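You operate a simulated robot arm through the tools that you are given. There is no shell and no other tool.

You are at the controls of a simulated robot arm. One attempt, no reset.

## Task
Press the pink foam down into the spares carton and fold both flaps shut.

Only the result counts: the job must be done as asked and must still hold three seconds after the hand-in. Knocking over, shifting, dropping, spilling or breaking anything else fails it. Flat cloth is picked up by pressing the open fingertips on it (5 to 10 N) and closing them slowly along it; thin cloth reads only 2 to 8 mm in the jaws.

## Robot
A 7-joint arm with a two-finger parallel gripper, fixed in place. Base frame: the origin is at the foot of the arm, x ahead of it, y to its left, z up; the work surface is at about z = 0.6. Units: m, degrees, N and s.
With the tool pointing down near the work surface it reaches from about 0.16 to 0.66 m from the base axis. Its first joint turns from -66.0 to 66.0 degrees. Payload 1.57 kg.
Tool frame: the origin (TCP) lies between the finger pads and is the grasp point; the fingertips stand 0.03 m ahead of it; z points along the fingers, y is the line along which they close. The gripper opens to 0.11 m. The fingers are 0.024 m wide and 0.012 m thick; the gripper's body (0.048 by 0.112 m) begins 0.078 m behind the TCP.
Orientation is that of the tool frame in the base frame, as a unit quaternion [x, y, z, w]. With the fingers straight down and closing along the base's y, the tool's x points along the base's -x, its y along +y and its z along -z.

## Interface
- The arm moves only by the tool servo_tool. Its argument "increments" is text: rows parted by semicolons, each of 7 numbers parted by spaces: the shift along the base's x, y, z in m, then the turn, a rotation vector about the base's x, y, z in degrees, then the closure, from 0 (fully open) to 1 (shut). In form: x y z wx wy wz fingers; .... A call has 1 to 20 rows; each row is the pose to reach, as a shift and turn from the pose commanded when the call began. A row lasts 0.2 s, in which the tool goes at most 0.05 m and 8.6 degrees; a call with a longer step from one row to the next is refused whole, and so is a gripper value outside its range. Where a pose cannot be reached the arm comes as near as it can. A force on the tool above 50 N (or 10 N above the force at the start of the call, whichever is more), or a blocked arm, ends the call early, and 0.2 s more pass. The fingers move at their own pace (about 0.108 m/s each) and stop on an object; they squeeze with about 38 N. The grip force told is the motor's: it shows also when the fingers shut on nothing. Time passes only in rows, and 0.2 s behind the last, so rows that repeat a pose let the fingers close. It gives the time, the measured TCP pose, the force on the tool (base axes), the opening and the grip force at its end, in the units of the frame above (readings bear some noise), with the torque about the TCP (base axes, N m) and any sound that the robot's microphone picked up, and new pictures: "views" is both (left out), scene, wrist or none.
- Cameras (640 x 400 px; columns grow to the right, rows downward): "scene" is fixed at [0.1459, -0.3959, 1.4134]; the picture's right is [0.84, -0.54, 0.00], its down [-0.35, -0.54, -0.77] and it looks along [0.41, 0.65, -0.64] (base axes); focal length 325 px, centre (320, 200). "wrist" rides on the gripper at [0.07, 0.016, -0.141] in the tool frame; the picture's right is [-0.23, 0.97, 0.00], its down [-0.85, -0.20, -0.48] and it looks along [-0.47, -0.11, 0.88] (tool axes); focal length 222 px, centre (320, 200). There is no depth. A picture from a camera that has moved, and an enlarged one, comes with that camera's place and axes in the base frame and with its lens. The place of the scene camera against the robot may be out by one fixed shift of up to 0.025 m in any direction.
- inspect(camera, box): a new picture of the part [left, top, right, bottom] of that camera's present view, enlarged. The clock stands still meanwhile.
- hand_in(): hands the job in; it is judged then, once.

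Nothing tells you positions but the pictures and the camera data. Unless the task says otherwise, let go and move clear before handing in.

The tools are called as a command line: name --argument value ..., lists and objects as JSON in quotes. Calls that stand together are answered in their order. servo_tool: Moves the arm, as the interface text tells. Its arguments: {"type":"object","properties":{"increments":{"type":"string"},"views":{"type":"string","enum":["both","scene","wrist","none"]}},"required":["increments"]} The other tools are called the same way: inspect (camera, box) takes an enlarged picture of a part of a camera's view; hand_in () hands the job in.

At the start:

```text
clock: 0.0
ee_pos: [0.4044, 0.1344, 0.9767]
ee_rot: [0.0, 1.0, 0.001, 0.0]
wrist_force: [0.0, -0.5, -0.4]
wrist_torque: [0.0, -0.02, 0.01]
opening: 0.1099
grip_force: 0.1
```

scene: 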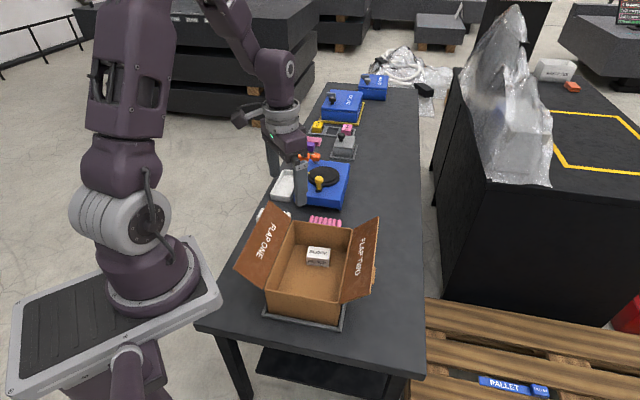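
wrist: 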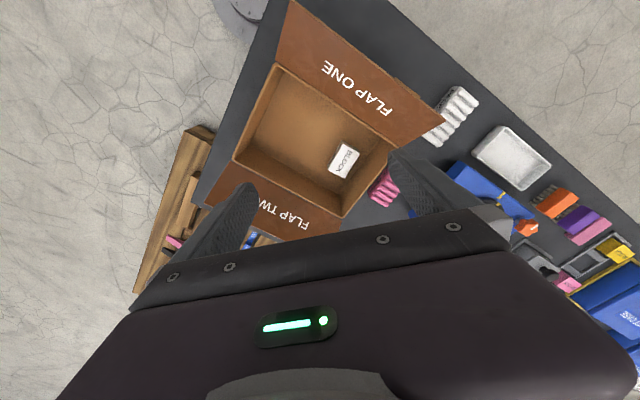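

I see an open carton with flaps "FLAP ONE" and "FLAP TWO", a small white block inside, and a pink ribbed foam beside it on the table. I'll take a closer look at the scene before moving.

inspect --camera "scene" --box '[220, 180, 400, 340]'

inspect --camera "scene" --box '[240, 60, 440, 220]'

inspect --camera "wrist" --box '[160, 0, 480, 260]'

inspect --camera "wrist" --box '[360, 60, 640, 360]'

```text
2.50 times, centred on (310, 260) of scene
camera zoom: at [0.1459, -0.3959, 1.4134], right [0.84, -0.54, 0.0], down [-0.35, -0.54, -0.77], along [0.41, 0.65, -0.64], focal length 813 px, centre (345, 50)
```

zoom: 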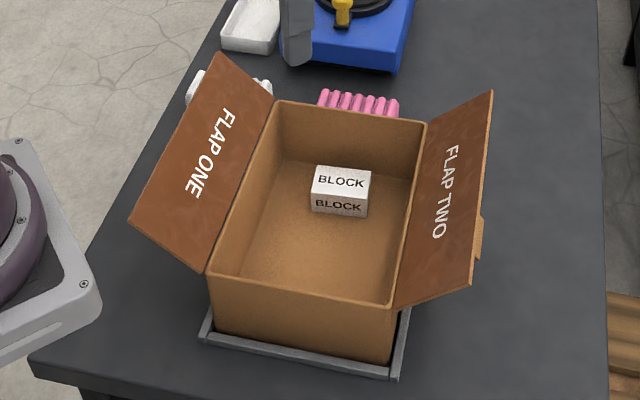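

```text
2.50 times, centred on (340, 140) of scene
camera zoom: at [0.1459, -0.3959, 1.4134], right [0.84, -0.54, 0.0], down [-0.35, -0.54, -0.77], along [0.41, 0.65, -0.64], focal length 813 px, centre (270, 350)
```

zoom: 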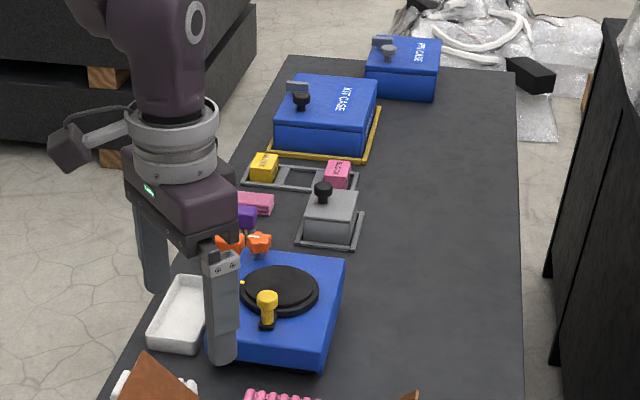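

```text
1.54 times, centred on (320, 130) of wrist
camera zoom: at [0.3341, 0.1511, 1.1184], right [0.23, 0.97, 0.0], down [0.85, -0.2, 0.48], along [0.47, -0.11, -0.88], focal length 342 px, centre (320, 308)
```

zoom: 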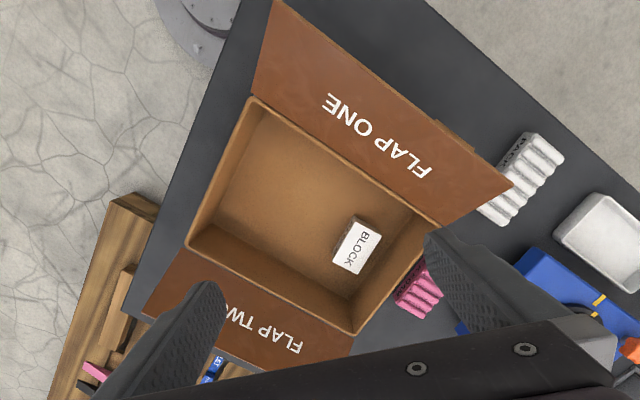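

```text
1.33 times, centred on (500, 210) of wrist
camera zoom: at [0.3341, 0.1511, 1.1184], right [0.23, 0.97, 0.0], down [0.85, -0.2, 0.48], along [0.47, -0.11, -0.88], focal length 296 px, centre (80, 187)
```

zoom: 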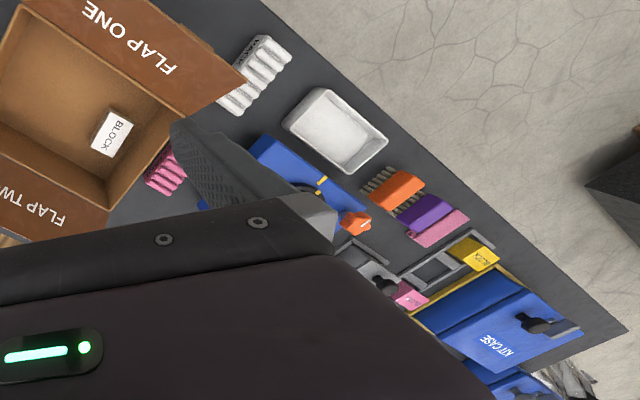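

The carton is turned about 45° in the base frame, centred near (0.44, 0.11) with the rim near z≈0.72, and the pink ribbed foam lies beyond its far end. I'll shift the arm high up to see the foam, tabs and labels better with the wrist camera.

servo_tool --increments "0 0.04 0 0 0 0 0; 0 0.08 0 0 0 0 0; 0 0.12 0 0 0 0 0; 0 0.15 0 0 0 0 0; 0 0.15 0 0 0 0 0" --views "both"

```text
clock: 1.2
ee_pos: [0.405, 0.285, 0.9741]
ee_rot: [-0.001, 1.0, 0.0, 0.0]
wrist_force: [-0.7, 0.3, 1.0]
wrist_torque: [-0.01, 0.01, 0.03]
opening: 0.11
grip_force: 0.0
camera wrist: at [0.3353, 0.3014, 1.1179], right [0.23, 0.97, 0.0], down [0.85, -0.2, 0.48], along [0.47, -0.11, -0.88], focal length 222 px, centre (320, 200)
```

scene: 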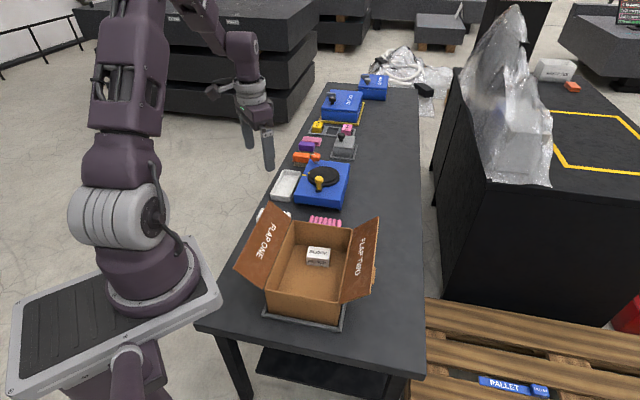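
wrist: 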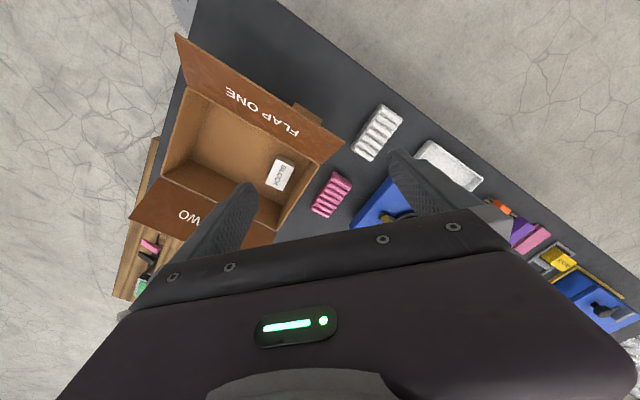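

inspect --camera "wrist" --box '[120, 20, 360, 260]'

inspect --camera "wrist" --box '[280, 80, 440, 240]'

inspect --camera "scene" --box '[240, 60, 440, 220]'

inspect --camera "scene" --box '[420, 300, 640, 400]'

```text
1.67 times, centred on (240, 140) of wrist
camera zoom: at [0.3353, 0.3014, 1.1179], right [0.23, 0.97, 0.0], down [0.85, -0.2, 0.48], along [0.47, -0.11, -0.88], focal length 370 px, centre (453, 300)
```

zoom: 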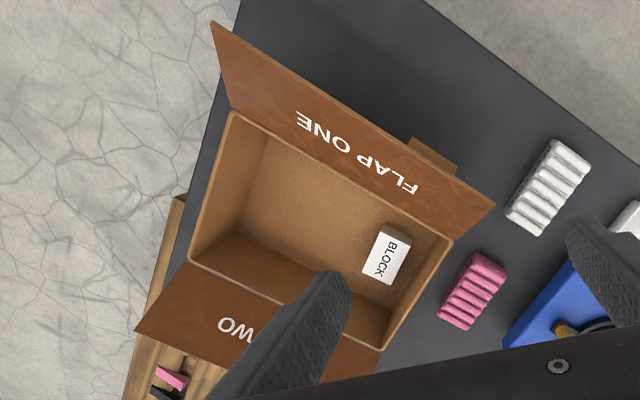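

```text
2.50 times, centred on (360, 160) of wrist
camera zoom: at [0.3353, 0.3014, 1.1179], right [0.23, 0.97, 0.0], down [0.85, -0.2, 0.48], along [0.47, -0.11, -0.88], focal length 555 px, centre (220, 300)
```

zoom: 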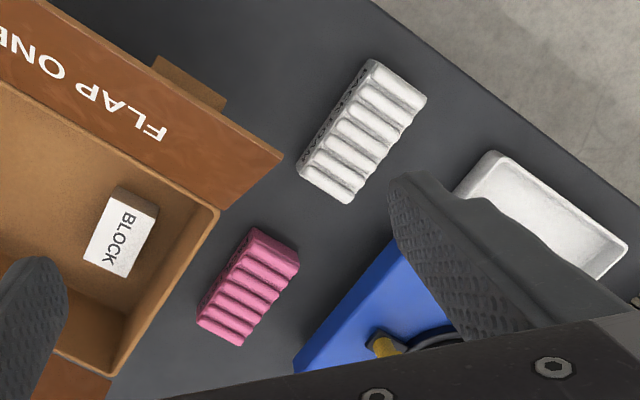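

```text
2.50 times, centred on (340, 140) of scene
camera zoom: at [0.1459, -0.3958, 1.4134], right [0.84, -0.54, 0.0], down [-0.35, -0.54, -0.77], along [0.41, 0.65, -0.64], focal length 813 px, centre (270, 350)
```

zoom: 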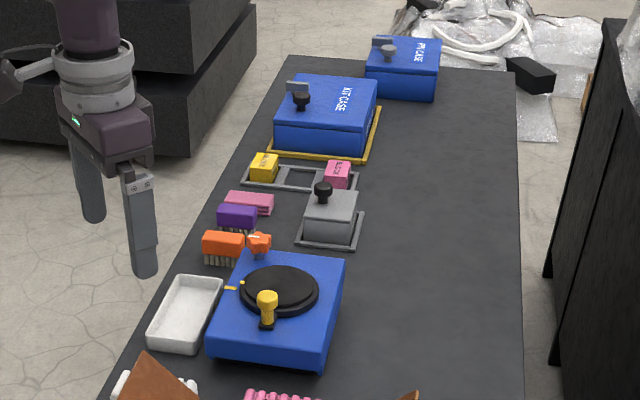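

```text
2.91 times, centred on (530, 350) of scene
camera zoom: at [0.1459, -0.3958, 1.4134], right [0.84, -0.54, 0.0], down [-0.35, -0.54, -0.77], along [0.41, 0.65, -0.64], focal length 946 px, centre (-291, -236)
```

zoom: 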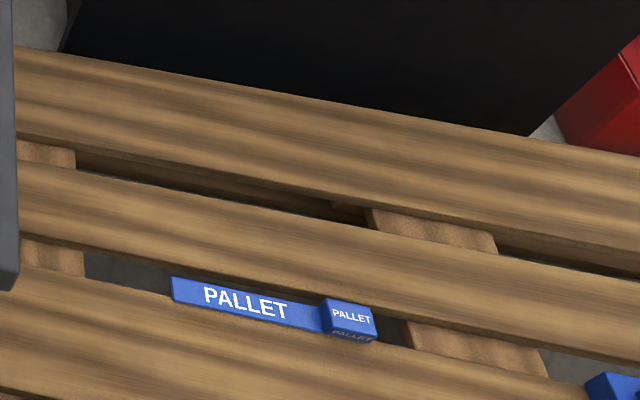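

The pink foam lies about (0.587, 0.272) with its long axis parallel to the carton's short side, roughly 0.09 m past the carton's far wall and 0.05 m short of the blue device. I'll go above it, turned −45° so the fingers close across its narrow width, and look again.

servo_tool --increments "0.02 -0.004 -0.015 0 0 -6.5 0; 0.045 -0.008 -0.03 0 0 -13 0; 0.07 -0.012 -0.045 0 0 -19.5 0; 0.095 -0.016 -0.06 0 0 -26 0; 0.12 -0.02 -0.08 0 0 -32.5 0; 0.14 -0.024 -0.1 0 0 -39 0; 0.155 -0.025 -0.12 0 0 -45 0; 0.155 -0.025 -0.12 0 0 -45 0.25" --views "both"

```text
clock: 3.0
ee_pos: [0.5601, 0.2609, 0.8557]
ee_rot: [0.383, 0.924, -0.001, 0.0]
wrist_force: [0.2, 0.4, 0.5]
wrist_torque: [-0.02, 0.03, 0.03]
opening: 0.0825
grip_force: 0.0
camera wrist: at [0.5217, 0.321, 0.9978], right [0.85, 0.53, 0.0], down [0.46, -0.75, 0.48], along [0.25, -0.41, -0.88], focal length 222 px, centre (320, 200)
```

scene: 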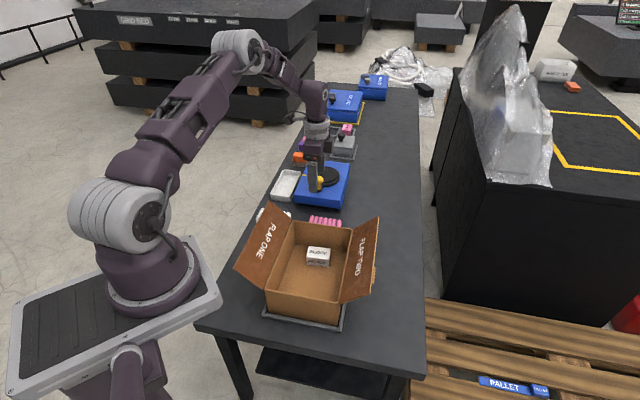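
wrist: 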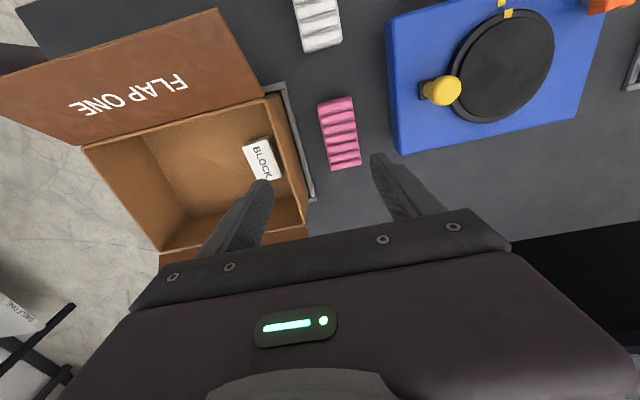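

inspect --camera "wrist" --box '[270, 60, 430, 200]'

inspect --camera "wrist" --box '[60, 0, 320, 260]'

inspect --camera "scene" --box '[330, 200, 400, 260]'

```text
2.86 times, centred on (350, 130) of wrist
camera zoom: at [0.5217, 0.321, 0.9978], right [0.85, 0.53, 0.0], down [0.46, -0.75, 0.48], along [0.25, -0.41, -0.88], focal length 635 px, centre (234, 400)
```

zoom: 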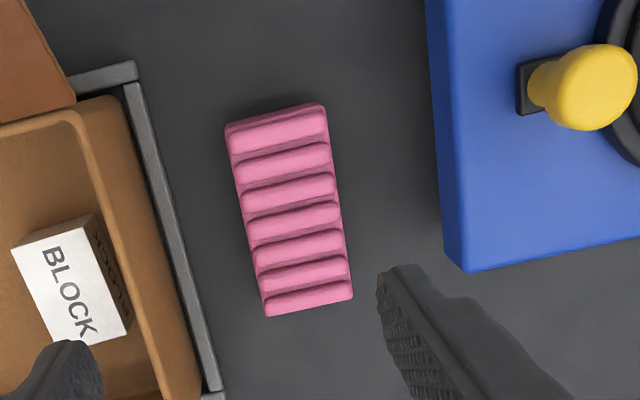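

```text
1.54 times, centred on (190, 130) of wrist
camera zoom: at [0.5217, 0.321, 0.9978], right [0.85, 0.53, 0.0], down [0.46, -0.75, 0.48], along [0.25, -0.41, -0.88], focal length 342 px, centre (520, 308)
```

zoom: 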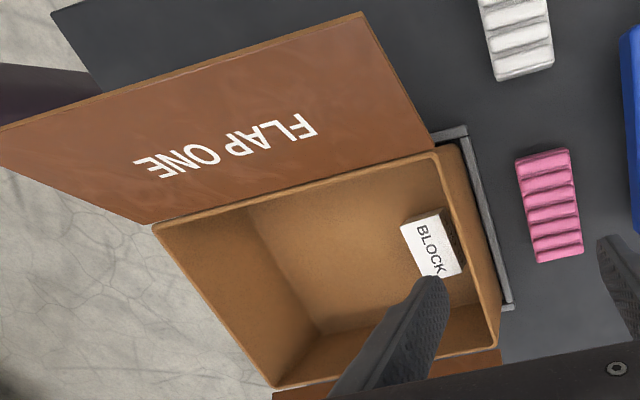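

```text
6.67 times, centred on (365, 230) of scene
camera zoom: at [0.1459, -0.3959, 1.4134], right [0.84, -0.54, 0.0], down [-0.35, -0.54, -0.77], along [0.41, 0.65, -0.64], focal length 2169 px, centre (20, 0)
```

zoom: 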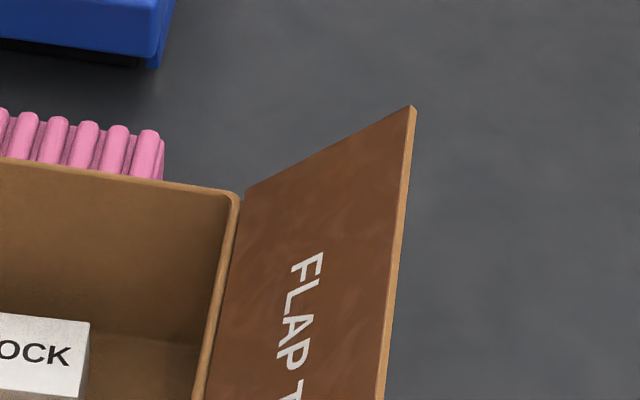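

The foam is about 0.109 × 0.052 × 0.03 m, centred near (0.593, 0.268), and the flaps lean outward about 40° above level, each about half the carton's width. I'll check the light tab behind the flaps before going on.

inspect --camera "scene" --box '[320, 220, 400, 330]'

inspect --camera "scene" --box '[225, 190, 305, 300]'

```text
3.64 times, centred on (360, 275) of scene
camera zoom: at [0.1459, -0.3959, 1.4134], right [0.84, -0.54, 0.0], down [-0.35, -0.54, -0.77], along [0.41, 0.65, -0.64], focal length 1183 px, centre (174, -73)
```

zoom: 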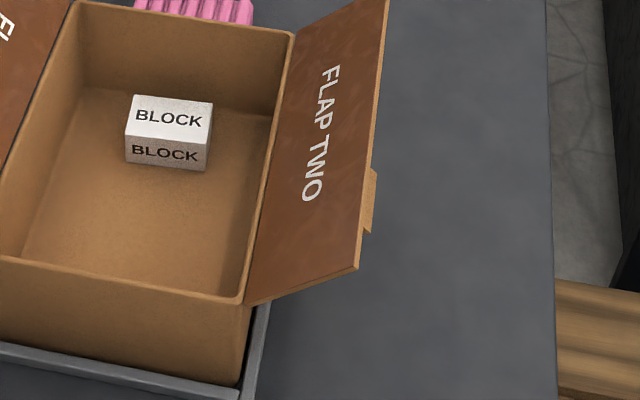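

```text
3.64 times, centred on (265, 245) of scene
camera zoom: at [0.1459, -0.3959, 1.4134], right [0.84, -0.54, 0.0], down [-0.35, -0.54, -0.77], along [0.41, 0.65, -0.64], focal length 1183 px, centre (520, 36)
```

zoom: 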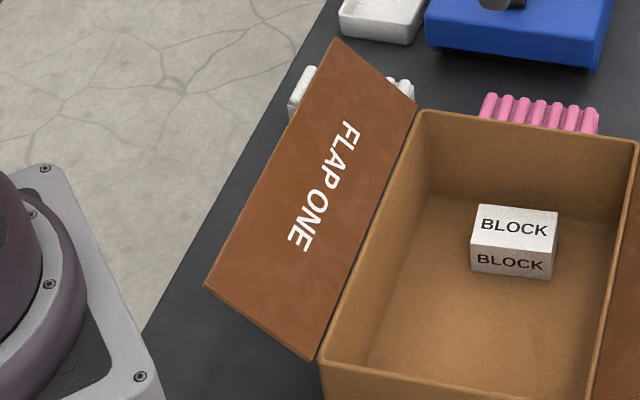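

The light pieces are small tabs on the outer faces of the flaps, and the foam is well clear on both sides. I'll move right over the foam and come down to about z=0.71, then check alignment.

servo_tool --increments "0.017 0.004 -0.02 0 0 0 0.25; 0.033 0.008 -0.05 0 0 0 0.25; 0.033 0.008 -0.08 0 0 0 0.25; 0.033 0.008 -0.11 0 0 0 0.25; 0.033 0.008 -0.135 0 0 0 0.25; 0.033 0.008 -0.135 0 0 0 0.25" --views "both"

```text
clock: 4.4
ee_pos: [0.592, 0.2674, 0.7219]
ee_rot: [0.383, 0.924, 0.001, 0.0]
wrist_force: [1.1, 0.8, 0.3]
wrist_torque: [-0.01, 0.0, -0.02]
opening: 0.0827
grip_force: 0.0
camera wrist: at [0.5531, 0.3282, 0.8638], right [0.85, 0.53, 0.0], down [0.46, -0.75, 0.48], along [0.25, -0.41, -0.88], focal length 222 px, centre (320, 200)
```

scene: 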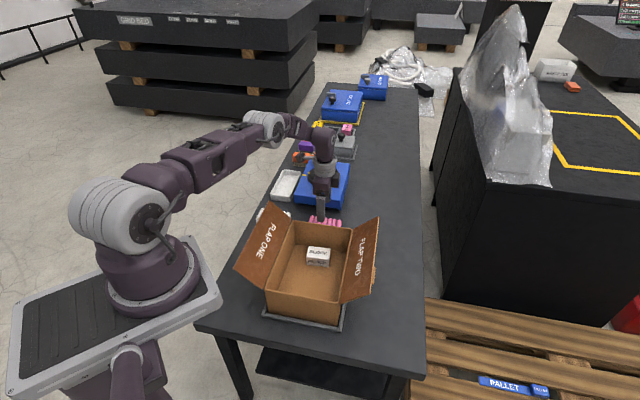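
wrist: 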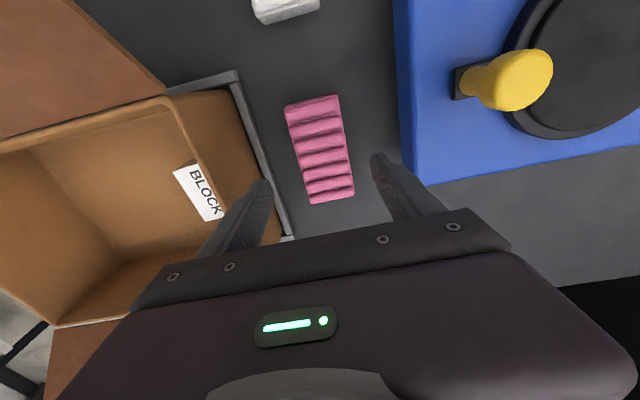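

The foam sits centred between the fingers. I'll lower straight down so the tips end just above the table and close partly on the foam.

servo_tool --increments "0.001 0.001 -0.03 0 0 0 0.25; 0.001 0.001 -0.055 0 0 0 0.25; 0.001 0.001 -0.072 0 0 0 0.25; 0.001 0.001 -0.082 0 0 0 0.25; 0.001 0.001 -0.087 0 0 0 0.25; 0.001 0.001 -0.087 0 0 0 0.45; 0.001 0.001 -0.087 0 0 0 0.55; 0.001 0.001 -0.087 0 0 0 0.62; 0.001 0.001 -0.087 0 0 0 0.62" --views "both"

```text
clock: 6.4
ee_pos: [0.5813, 0.2633, 0.6438]
ee_rot: [0.383, 0.924, 0.0, 0.001]
wrist_force: [-2.0, -0.8, 10.5]
wrist_torque: [0.03, 0.15, 0.09]
opening: 0.0535
grip_force: 38.3
out of reach, approached as far as the arm can: row 2, 3, 4, 5, 6, 7, 8, 9
stopped in row 9: the force on the tool passed its limit at 51 N (the readings are from after the stop); the commanded pose is now the measured one
camera wrist: at [0.5422, 0.3233, 0.7856], right [0.85, 0.53, 0.0], down [0.46, -0.75, 0.48], along [0.25, -0.41, -0.88], focal length 222 px, centre (320, 200)
```

scene: 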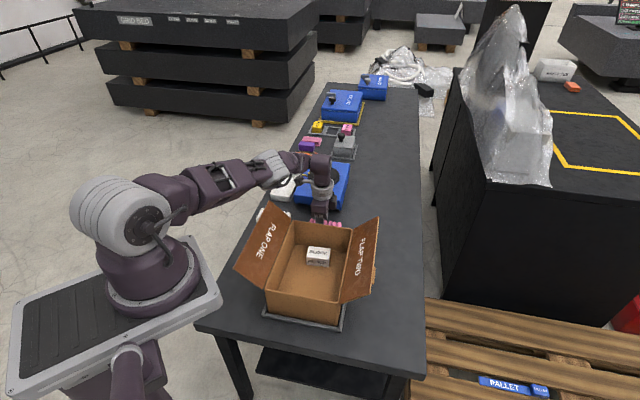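
wrist: 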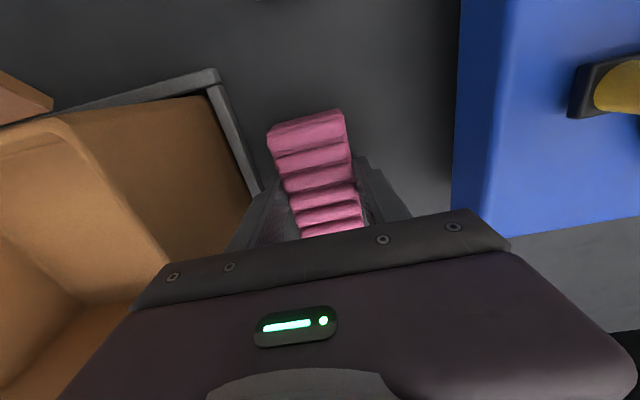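

The arm hit its reach limit a bit short and high, but the fingers have closed on the foam at 0.0535 m with 38 N. I'll lift gently and check that the foam comes along.

servo_tool --increments "0 0 0.01 0 0 0 0.62; 0 0 0.02 0 0 0 0.62; 0 0 0.035 0 0 0 0.62; 0 0 0.05 0 0 0 0.62; 0 0 0.05 0 0 0 0.62" --views "both"

```text
clock: 7.6
ee_pos: [0.5796, 0.2625, 0.6942]
ee_rot: [0.383, 0.924, -0.001, 0.001]
wrist_force: [0.3, 0.0, 0.1]
wrist_torque: [0.0, 0.0, -0.03]
opening: 0.0534
grip_force: 38.0
camera wrist: at [0.5417, 0.3233, 0.8353], right [0.85, 0.53, 0.0], down [0.46, -0.75, 0.48], along [0.25, -0.41, -0.88], focal length 222 px, centre (320, 200)
```

scene: 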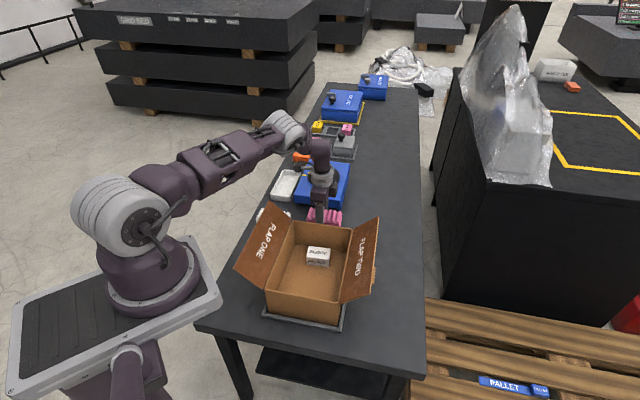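
wrist: 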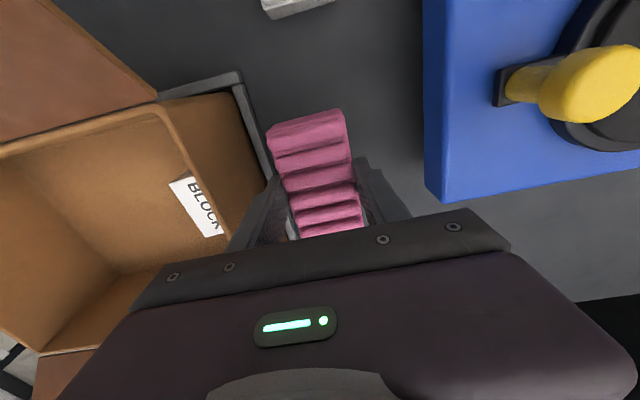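

The foam is held and lifted with no change in the grip. I'll look at it from the side to gauge its thickness below the fingertips.

inspect --camera "scene" --box '[270, 130, 390, 240]'

inspect --camera "wrist" --box '[220, 80, 420, 260]'

```text
3.64 times, centred on (330, 185) of scene
camera zoom: at [0.1459, -0.3959, 1.4134], right [0.84, -0.54, 0.0], down [-0.35, -0.54, -0.77], along [0.41, 0.65, -0.64], focal length 1183 px, centre (284, 254)
```

zoom: 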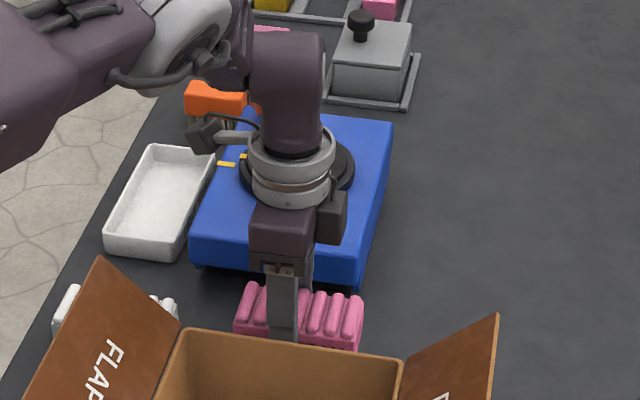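

```text
2.22 times, centred on (320, 170) of wrist
camera zoom: at [0.5417, 0.3233, 0.8353], right [0.85, 0.53, 0.0], down [0.46, -0.75, 0.48], along [0.25, -0.41, -0.88], focal length 494 px, centre (320, 267)
```

zoom: 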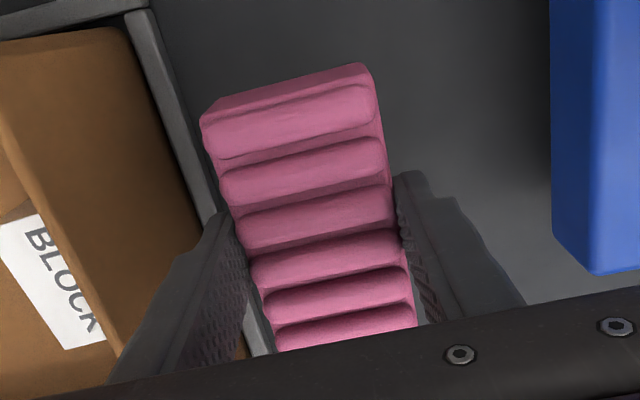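

The foam is held firmly with its underside about 0.044 m below the TCP. I'll raise it above the flaps and carry it over the free near half of the carton, away from the white block.

servo_tool --increments "0 0 0.035 0 0 0 0.62; 0 0 0.075 0 0 0 0.62; 0 0 0.115 0 0 0 0.62; 0 0 0.135 0 0 0 0.62; -0.027 -0.0285 0.135 0 0 0 0.62; -0.054 -0.057 0.135 0 0 0 0.62; -0.081 -0.0855 0.135 0 0 0 0.62; -0.108 -0.114 0.135 0 0 0 0.62; -0.135 -0.1425 0.135 0 0 0 0.62; -0.1626 -0.1715 0.135 0 0 0 0.62; -0.1626 -0.1715 0.135 0 0 0 0.62" --views "both"

```text
clock: 10.0
ee_pos: [0.4187, 0.0903, 0.8276]
ee_rot: [0.383, 0.924, -0.001, 0.001]
wrist_force: [0.2, 0.3, -0.1]
wrist_torque: [0.02, 0.02, 0.02]
opening: 0.0534
grip_force: 38.0
camera wrist: at [0.3786, 0.1511, 0.9689], right [0.85, 0.53, 0.0], down [0.46, -0.75, 0.48], along [0.25, -0.41, -0.88], focal length 222 px, centre (320, 200)
```

scene: 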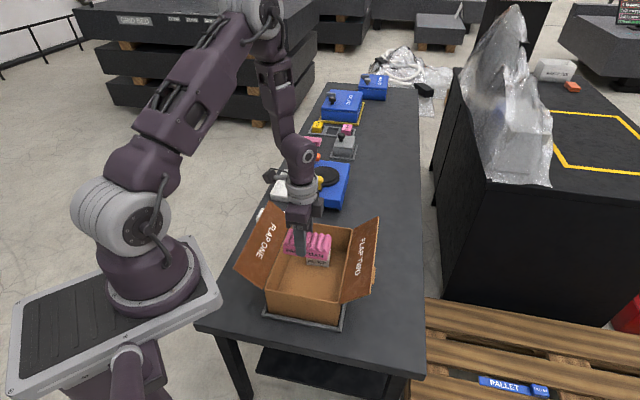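
wrist: 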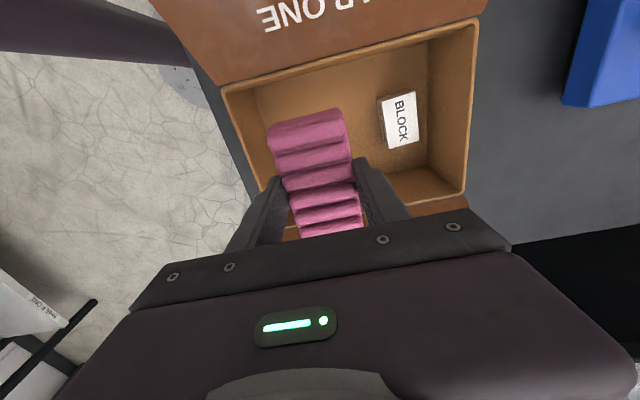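

inspect --camera "scene" --box '[225, 170, 395, 330]'

inspect --camera "wrist" --box '[180, 0, 500, 250]'

```text
2.50 times, centred on (310, 250) of scene
camera zoom: at [0.1459, -0.3959, 1.4134], right [0.84, -0.54, 0.0], down [-0.35, -0.54, -0.77], along [0.41, 0.65, -0.64], focal length 813 px, centre (345, 75)
```

zoom: 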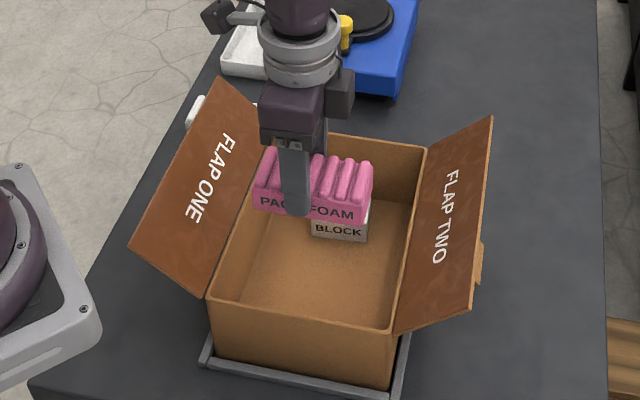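

```text
1.60 times, centred on (340, 125) of wrist
camera zoom: at [0.3786, 0.1511, 0.9689], right [0.85, 0.53, 0.0], down [0.46, -0.75, 0.48], along [0.25, -0.41, -0.88], focal length 355 px, centre (288, 320)
```

zoom: 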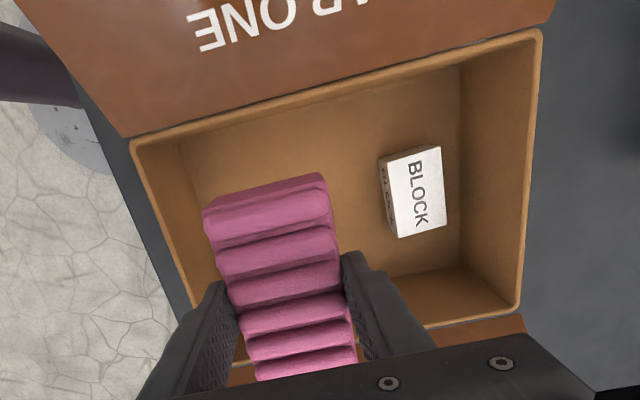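

The foam, labelled "PACK FOAM", is centred over the free floor of the carton and clear of the block. I'll lower it to just above the carton floor.

servo_tool --increments "0 0 -0.03 0 0 0 0.62; 0 0 -0.06 0 0 0 0.62; 0 0 -0.09 0 0 0 0.62; 0 0 -0.115 0 0 0 0.62; 0 0 -0.135 0 0 0 0.62; 0 0 -0.15 0 0 0 0.62; 0 0 -0.16 0 0 0 0.62; 0 0 -0.16 0 0 0 0.62" --views "both"

```text
clock: 11.8
ee_pos: [0.4181, 0.0903, 0.6674]
ee_rot: [0.384, 0.924, 0.0, 0.001]
wrist_force: [0.7, 0.2, 0.4]
wrist_torque: [0.02, 0.0, -0.01]
opening: 0.0535
grip_force: 38.3
camera wrist: at [0.3794, 0.1515, 0.8095], right [0.85, 0.53, 0.0], down [0.46, -0.75, 0.48], along [0.25, -0.41, -0.88], focal length 222 px, centre (320, 200)
```

scene: 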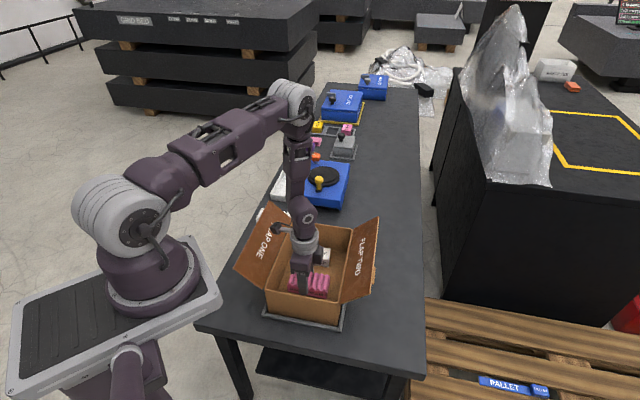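
wrist: 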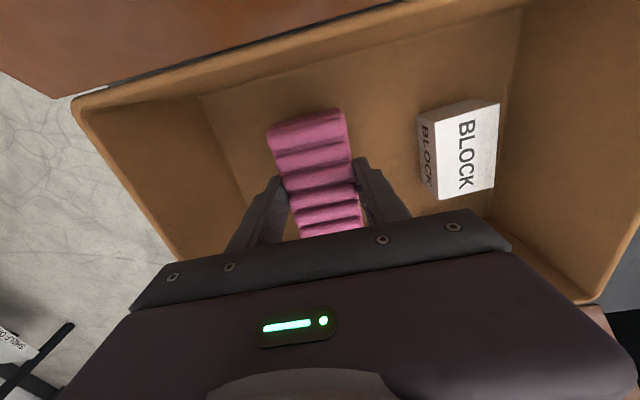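

No contact yet. I'll go down in small steps until the foam's underside meets the carton floor.

servo_tool --increments "0 0 -0.004 0 0 0 0.62; 0 0 -0.007 0 0 0 0.62; 0 0 -0.01 0 0 0 0.62; 0 0 -0.012 0 0 0 0.62; 0 0 -0.012 0 0 0 0.62" --views "none"

```text
clock: 13.0
ee_pos: [0.4183, 0.0907, 0.6558]
ee_rot: [0.383, 0.924, 0.0, 0.002]
wrist_force: [0.3, -0.1, -0.7]
wrist_torque: [-0.01, 0.0, 0.01]
opening: 0.0535
grip_force: 37.6
```

servo_tool --increments "0 0 -0.003 0 0 0 0.62; 0 0 -0.006 0 0 0 0.62; 0 0 -0.008 0 0 0 0.62; 0 0 -0.008 0 0 0 0.62" --views "none"

```text
clock: 14.0
ee_pos: [0.4185, 0.0905, 0.6477]
ee_rot: [0.384, 0.923, 0.0, 0.003]
wrist_force: [-3.7, -0.2, 44.8]
wrist_torque: [-0.19, 0.17, -0.02]
opening: 0.0538
grip_force: 37.4
```

The foam is now seated on the carton floor (45 N up at TCP z≈0.648). I'll ease off slightly, open the fingers, and rise clear.

servo_tool --increments "0 0 0.002 0 0 0 0.62; 0 0 0.003 0 0 0 0.62; 0 0 0.003 0 0 0 0.4; 0 0 0.003 0 0 0 0.25; 0 0 0.003 0 0 0 0.25; 0 0 0.003 0 0 0 0.25" --views "both"

```text
clock: 15.4
ee_pos: [0.4175, 0.0903, 0.651]
ee_rot: [0.384, 0.923, 0.0, 0.002]
wrist_force: [0.2, -0.2, -0.3]
wrist_torque: [0.01, 0.03, -0.01]
opening: 0.0825
grip_force: 0.3
camera wrist: at [0.3793, 0.1517, 0.7927], right [0.85, 0.53, 0.0], down [0.46, -0.75, 0.48], along [0.25, -0.41, -0.88], focal length 222 px, centre (320, 200)
```

scene: 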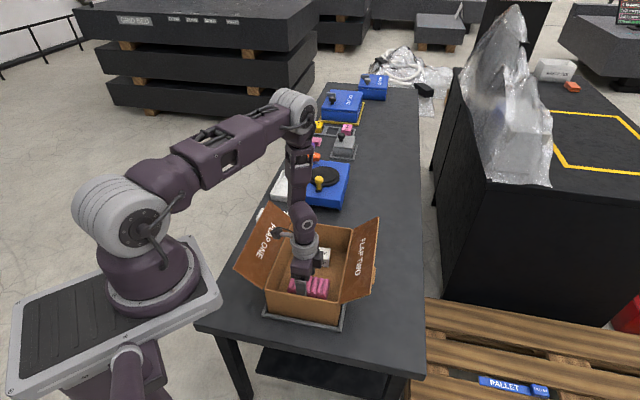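
wrist: 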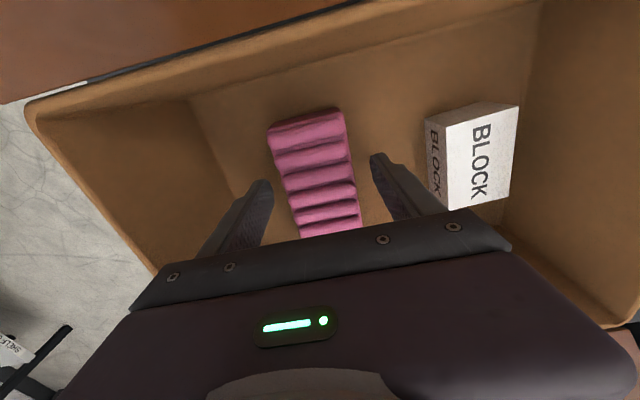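

The foam is released and lies flat. I'll rise straight up and check the inside of the carton.

servo_tool --increments "0 0 0.02 0 0 0 0.25; 0 0 0.05 0 0 0 0.25; 0 0 0.09 0 0 0 0.25; 0 0 0.13 0 0 0 0.25; 0 0 0.17 0 0 0 0.25; 0 0 0.21 0 0 0 0.25; 0 0 0.21 0 0 0 1; 0 0 0.21 0 0 0 1" --views "both"

```text
clock: 17.2
ee_pos: [0.4174, 0.0918, 0.8604]
ee_rot: [0.383, 0.924, 0.001, 0.002]
wrist_force: [0.0, -0.1, 0.8]
wrist_torque: [-0.02, -0.01, -0.02]
opening: 0.0
grip_force: 20.8
camera wrist: at [0.3786, 0.1525, 1.0026], right [0.85, 0.53, 0.0], down [0.46, -0.75, 0.48], along [0.25, -0.41, -0.88], focal length 222 px, centre (320, 200)
```

scene: 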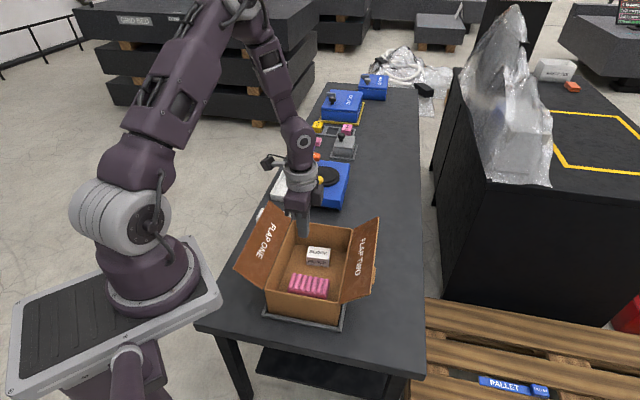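
wrist: 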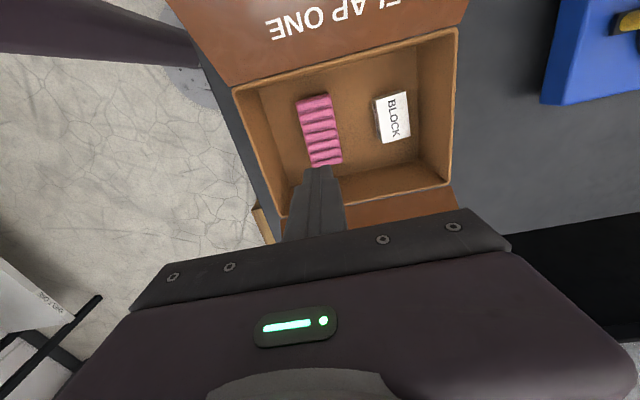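

inspect --camera "scene" --box '[225, 190, 395, 340]'

inspect --camera "wrist" --box '[160, 0, 480, 240]'

```text
2.67 times, centred on (310, 265) of scene
camera zoom: at [0.1459, -0.3959, 1.4134], right [0.84, -0.54, 0.0], down [-0.35, -0.54, -0.77], along [0.41, 0.65, -0.64], focal length 868 px, centre (347, 27)
```

zoom: 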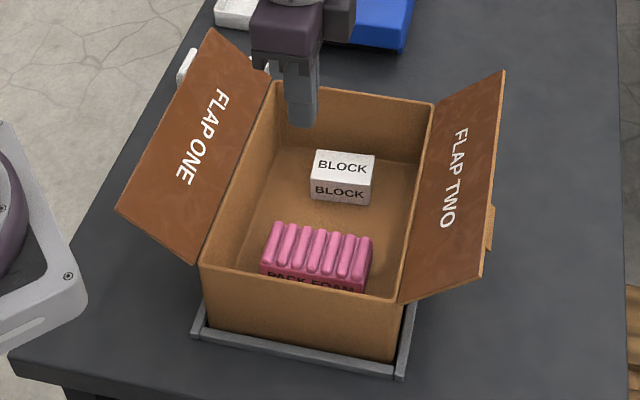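

```text
1.67 times, centred on (320, 120) of wrist
camera zoom: at [0.3786, 0.1525, 1.0026], right [0.85, 0.53, 0.0], down [0.46, -0.75, 0.48], along [0.25, -0.41, -0.88], focal length 370 px, centre (320, 333)
```

zoom: 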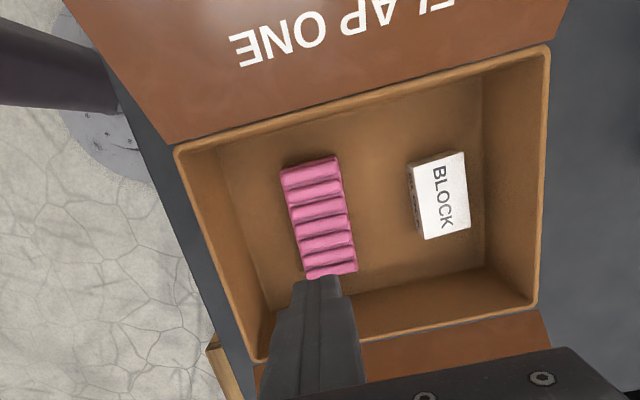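

The foam lies flat on the carton floor and the block hasn't moved. For a definite press, I'll come down with shut fingers onto the middle of the foam and push lightly.

servo_tool --increments "0.003 -0.003 -0.04 0 0 0 1; 0.003 -0.003 -0.08 0 0 0 1; 0.003 -0.003 -0.12 0 0 0 1; 0.003 -0.003 -0.15 0 0 0 1; 0.003 -0.003 -0.17 0 0 0 1; 0.003 -0.003 -0.175 0 0 0 1; 0.003 -0.003 -0.178 0 0 0 1; 0.003 -0.003 -0.178 0 0 0 1" --views "wrist"

```text
clock: 19.0
ee_pos: [0.4208, 0.089, 0.6823]
ee_rot: [0.383, 0.924, -0.001, 0.001]
wrist_force: [-0.3, 0.7, -0.4]
wrist_torque: [-0.01, 0.02, 0.0]
opening: 0.0002
grip_force: 21.7
camera wrist: at [0.3827, 0.1488, 0.8244], right [0.85, 0.53, 0.0], down [0.46, -0.75, 0.48], along [0.25, -0.41, -0.88], focal length 222 px, centre (320, 200)
```

wrist: 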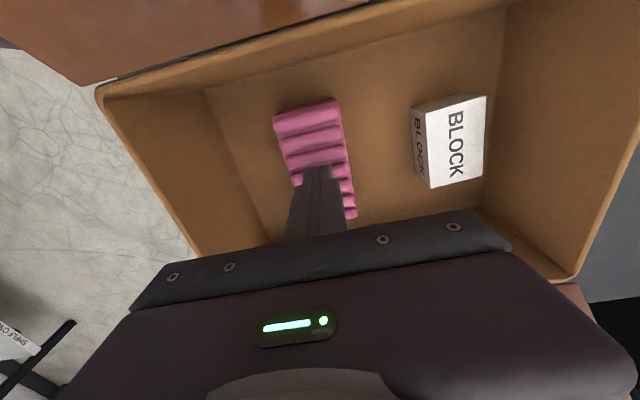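

servo_tool --increments "0 0 -0.004 0 0 0 1; 0 0 -0.008 0 0 0 1; 0 0 -0.012 0 0 0 1; 0 0 -0.012 0 0 0 1" --views "none"

```text
clock: 19.8
ee_pos: [0.4225, 0.0872, 0.6743]
ee_rot: [0.383, 0.924, 0.0, 0.001]
wrist_force: [-4.2, -1.0, 26.9]
wrist_torque: [0.01, 0.18, -0.01]
opening: 0.0001
grip_force: 20.8
stopped in row 3: the force on the tool passed its limit at 67 N (the readings are from after the stop); the commanded pose is now the measured one
```

The foam has been pressed firmly against the floor (peak 67 N). I'll rise clear and look again.

servo_tool --increments "0 0 0.01 0 0 0 1; 0 0 0.04 0 0 0 1; 0 0 0.08 0 0 0 1; 0 0 0.12 0 0 0 1; 0 0 0.16 0 0 0 1; 0 0 0.2 0 0 0 1; 0 0 0.2 0 0 0 1" --views "both"

```text
clock: 21.4
ee_pos: [0.4217, 0.0891, 0.874]
ee_rot: [0.383, 0.924, 0.0, 0.0]
wrist_force: [-0.4, 0.1, -0.3]
wrist_torque: [-0.02, 0.01, 0.0]
opening: 0.0001
grip_force: 21.3
camera wrist: at [0.3825, 0.1495, 1.0162], right [0.85, 0.53, 0.0], down [0.46, -0.75, 0.48], along [0.25, -0.41, -0.88], focal length 222 px, centre (320, 200)
```

scene: 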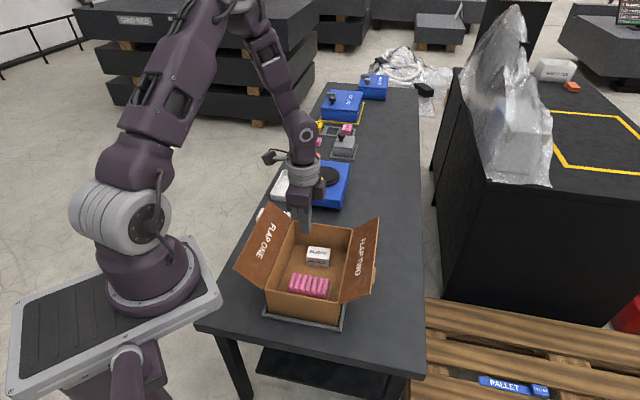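
wrist: 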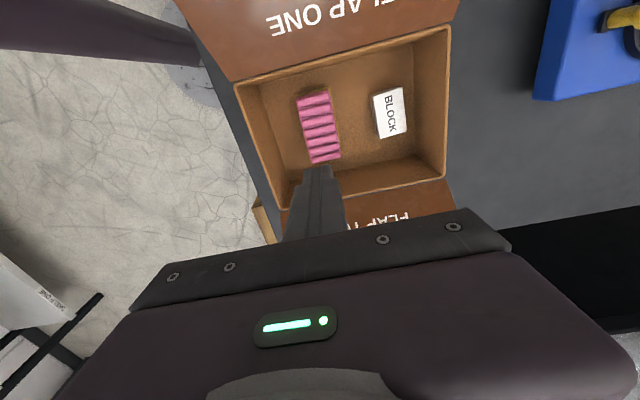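

The foam and block look right. Next I'll close flap one: I'll carry the shut fingers over it at height to the outer left side and come down with the tips slightly below the flap's outer edge.

servo_tool --increments "-0.02 0.029 0 0 0 0 1; -0.04 0.058 0 0 0 0 1; -0.06 0.087 0 0 0 0 1; -0.08 0.116 0 0 0 0 1; -0.1 0.145 0 0 0 0 1; -0.121 0.175 0 0 0 0 1; -0.121 0.175 -0.03 0 0 0 1; -0.121 0.175 -0.06 0 0 0 1; -0.121 0.175 -0.089 0 0 0 1; -0.121 0.175 -0.089 0 0 0 1" --views "both"

```text
clock: 23.6
ee_pos: [0.3018, 0.264, 0.7859]
ee_rot: [0.384, 0.923, 0.0, 0.001]
wrist_force: [-0.6, 0.5, -0.9]
wrist_torque: [-0.03, 0.03, 0.01]
opening: 0.0001
grip_force: 21.3
camera wrist: at [0.2619, 0.3242, 0.9269], right [0.85, 0.53, 0.0], down [0.46, -0.75, 0.48], along [0.25, -0.41, -0.88], focal length 222 px, centre (320, 200)
```

scene: 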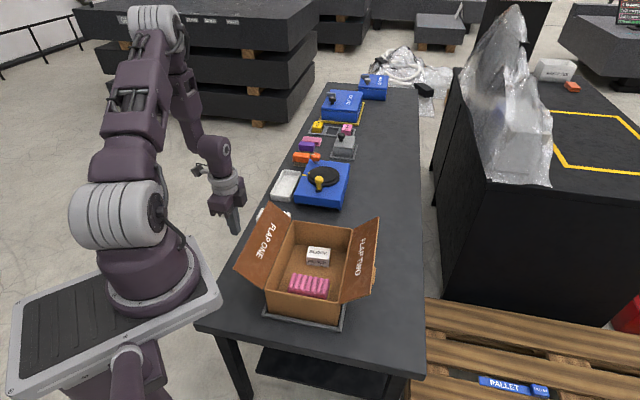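
wrist: 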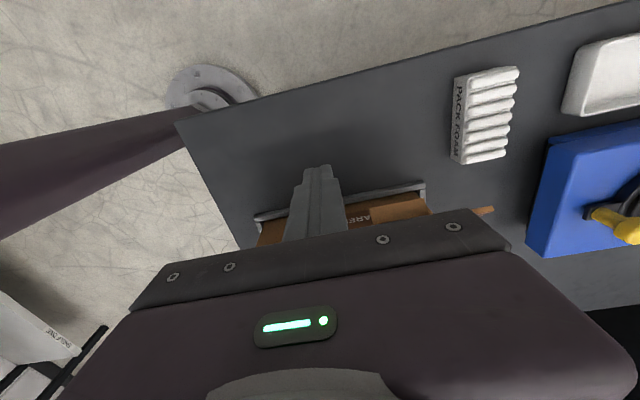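

inspect --camera "scene" --box '[190, 160, 330, 300]'

inspect --camera "wrist" --box '[230, 130, 530, 260]'

```text
2.86 times, centred on (260, 230) of scene
camera zoom: at [0.1459, -0.3959, 1.4134], right [0.84, -0.54, 0.0], down [-0.35, -0.54, -0.77], along [0.41, 0.65, -0.64], focal length 930 px, centre (491, 114)
```

zoom: 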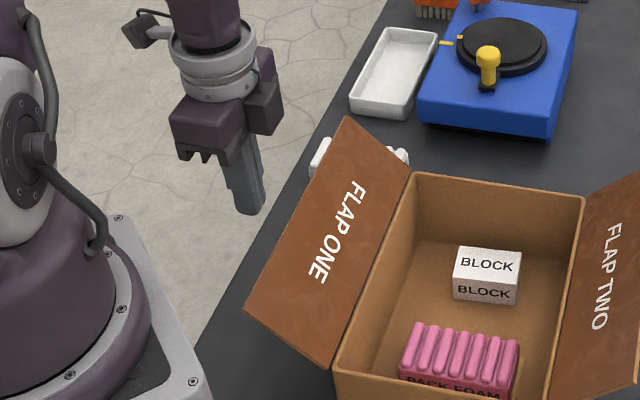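

```text
2.13 times, centred on (380, 195) of wrist
camera zoom: at [0.2619, 0.3242, 0.9269], right [0.85, 0.53, 0.0], down [0.46, -0.75, 0.48], along [0.25, -0.41, -0.88], focal length 474 px, centre (192, 211)
```

zoom: 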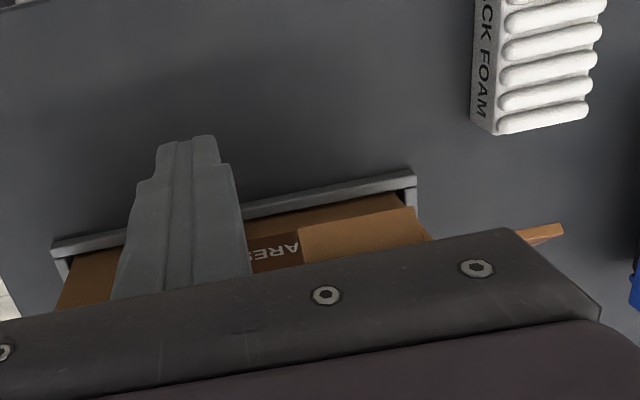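

The side of the carton reads "SPARES", and flap one's tab sits at the far half, clear of my fingers. I'll sweep inward slowly to raise flap one and watch the force.

servo_tool --increments "-0.007 -0.007 0 0 0 0 1; 0.003 -0.017 0 0 0 0 1; 0.0135 -0.0275 0 0 0 0 1; 0.023 -0.037 0 0 0 0 1; 0.03 -0.044 0 0 0 0 1; 0.037 -0.051 0 0 0 0 1; 0.045 -0.059 0 0 0 0 1" --views "both"

```text
clock: 25.0
ee_pos: [0.3337, 0.2157, 0.7861]
ee_rot: [0.382, 0.924, 0.001, -0.002]
wrist_force: [-1.1, -0.3, 0.0]
wrist_torque: [-0.03, -0.02, 0.05]
opening: 0.0
grip_force: 21.5
stopped in row 6: the force on the tool passed its limit at 64 N (the readings are from after the stop); the commanded pose is now the measured one
camera wrist: at [0.2954, 0.2767, 0.9279], right [0.85, 0.53, 0.0], down [0.47, -0.75, 0.48], along [0.25, -0.4, -0.88], focal length 222 px, centre (320, 200)
```

scene: 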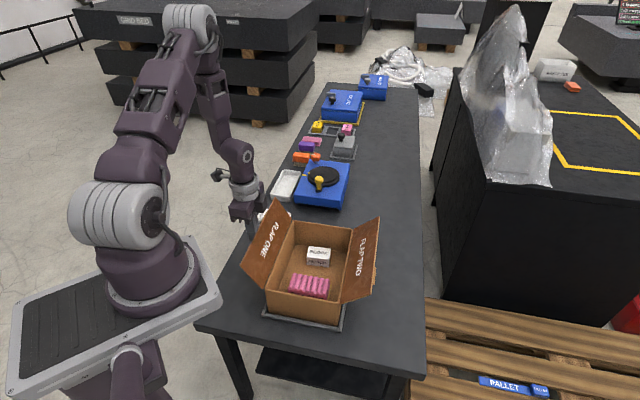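
wrist: 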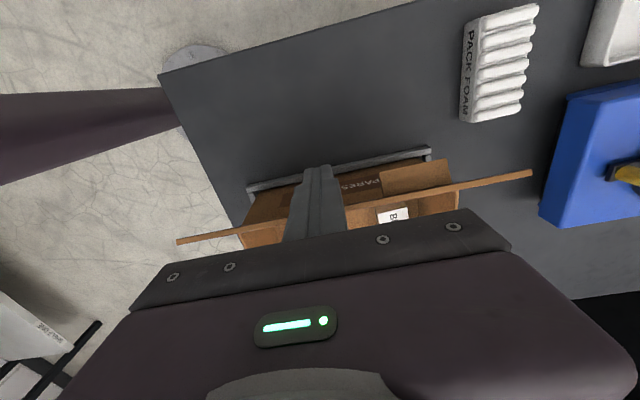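

inspect --camera "scene" --box '[210, 180, 390, 340]'

inspect --camera "wrist" --box '[160, 120, 560, 260]'

```text
2.50 times, centred on (300, 260) of scene
camera zoom: at [0.1458, -0.3959, 1.4134], right [0.84, -0.54, 0.0], down [-0.35, -0.54, -0.77], along [0.41, 0.65, -0.64], focal length 813 px, centre (370, 50)
```

zoom: 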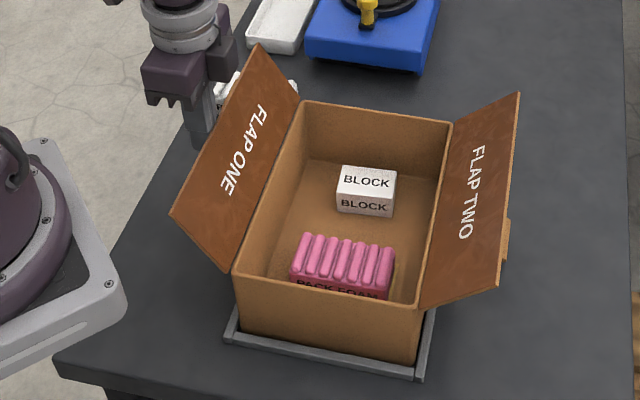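

```text
1.60 times, centred on (360, 190) of wrist
camera zoom: at [0.2954, 0.2767, 0.9279], right [0.85, 0.53, 0.0], down [0.47, -0.75, 0.48], along [0.25, -0.4, -0.88], focal length 355 px, centre (256, 216)
```

zoom: 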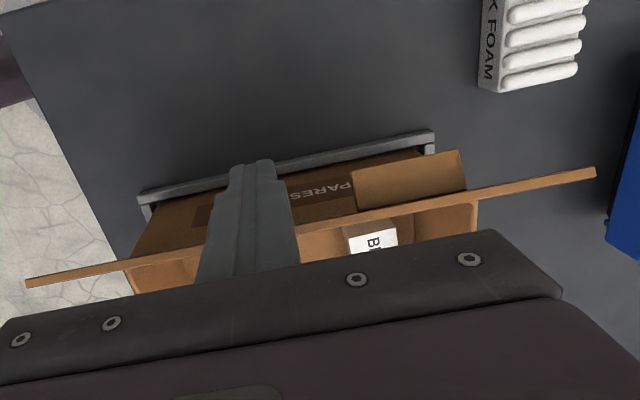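

Flap one has turned part-way up and the carton hasn't moved; the stop was just an impact spike. I'll continue inward more slowly.

servo_tool --increments "0.0028 -0.0028 0 0 0 0 1; 0.0056 -0.0056 0 0 0 0 1; 0.0085 -0.0085 0 0 0 0 1; 0.0113 -0.0113 0 0 0 0 1; 0.0141 -0.0141 0 0 0 0 1; 0.017 -0.017 0 0 0 0 1; 0.0198 -0.0198 0 0 0 0 1; 0.0226 -0.0226 0 0 0 0 1; 0.0254 -0.0254 0 0 0 0 1; 0.0283 -0.0283 0 0 0 0 1" --views "both"

```text
clock: 25.8
ee_pos: [0.3394, 0.2118, 0.787]
ee_rot: [0.38, 0.925, 0.002, -0.003]
wrist_force: [-7.4, 4.3, 15.3]
wrist_torque: [-0.2, -0.17, -0.07]
opening: 0.0002
grip_force: 21.3
stopped in row 3: the force on the tool passed its limit at 57 N (the readings are from after the stop); the commanded pose is now the measured one
camera wrist: at [0.3012, 0.2709, 0.9297], right [0.85, 0.53, 0.0], down [0.47, -0.75, 0.47], along [0.25, -0.4, -0.88], focal length 222 px, centre (320, 200)
```

scene: 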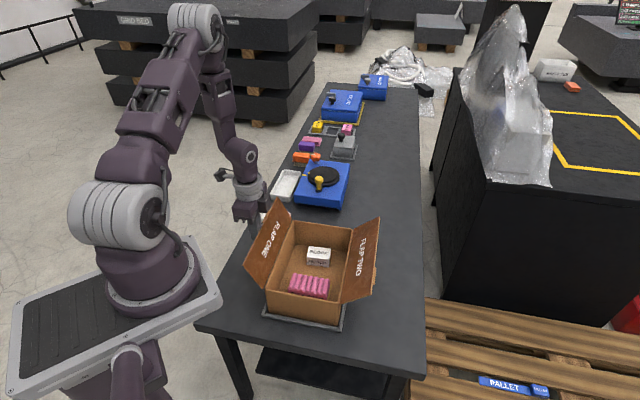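
wrist: 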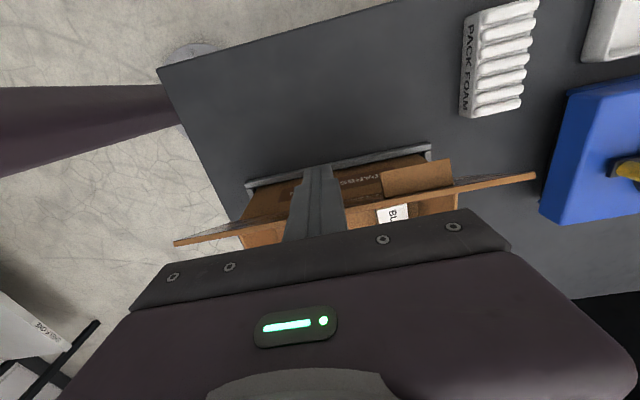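

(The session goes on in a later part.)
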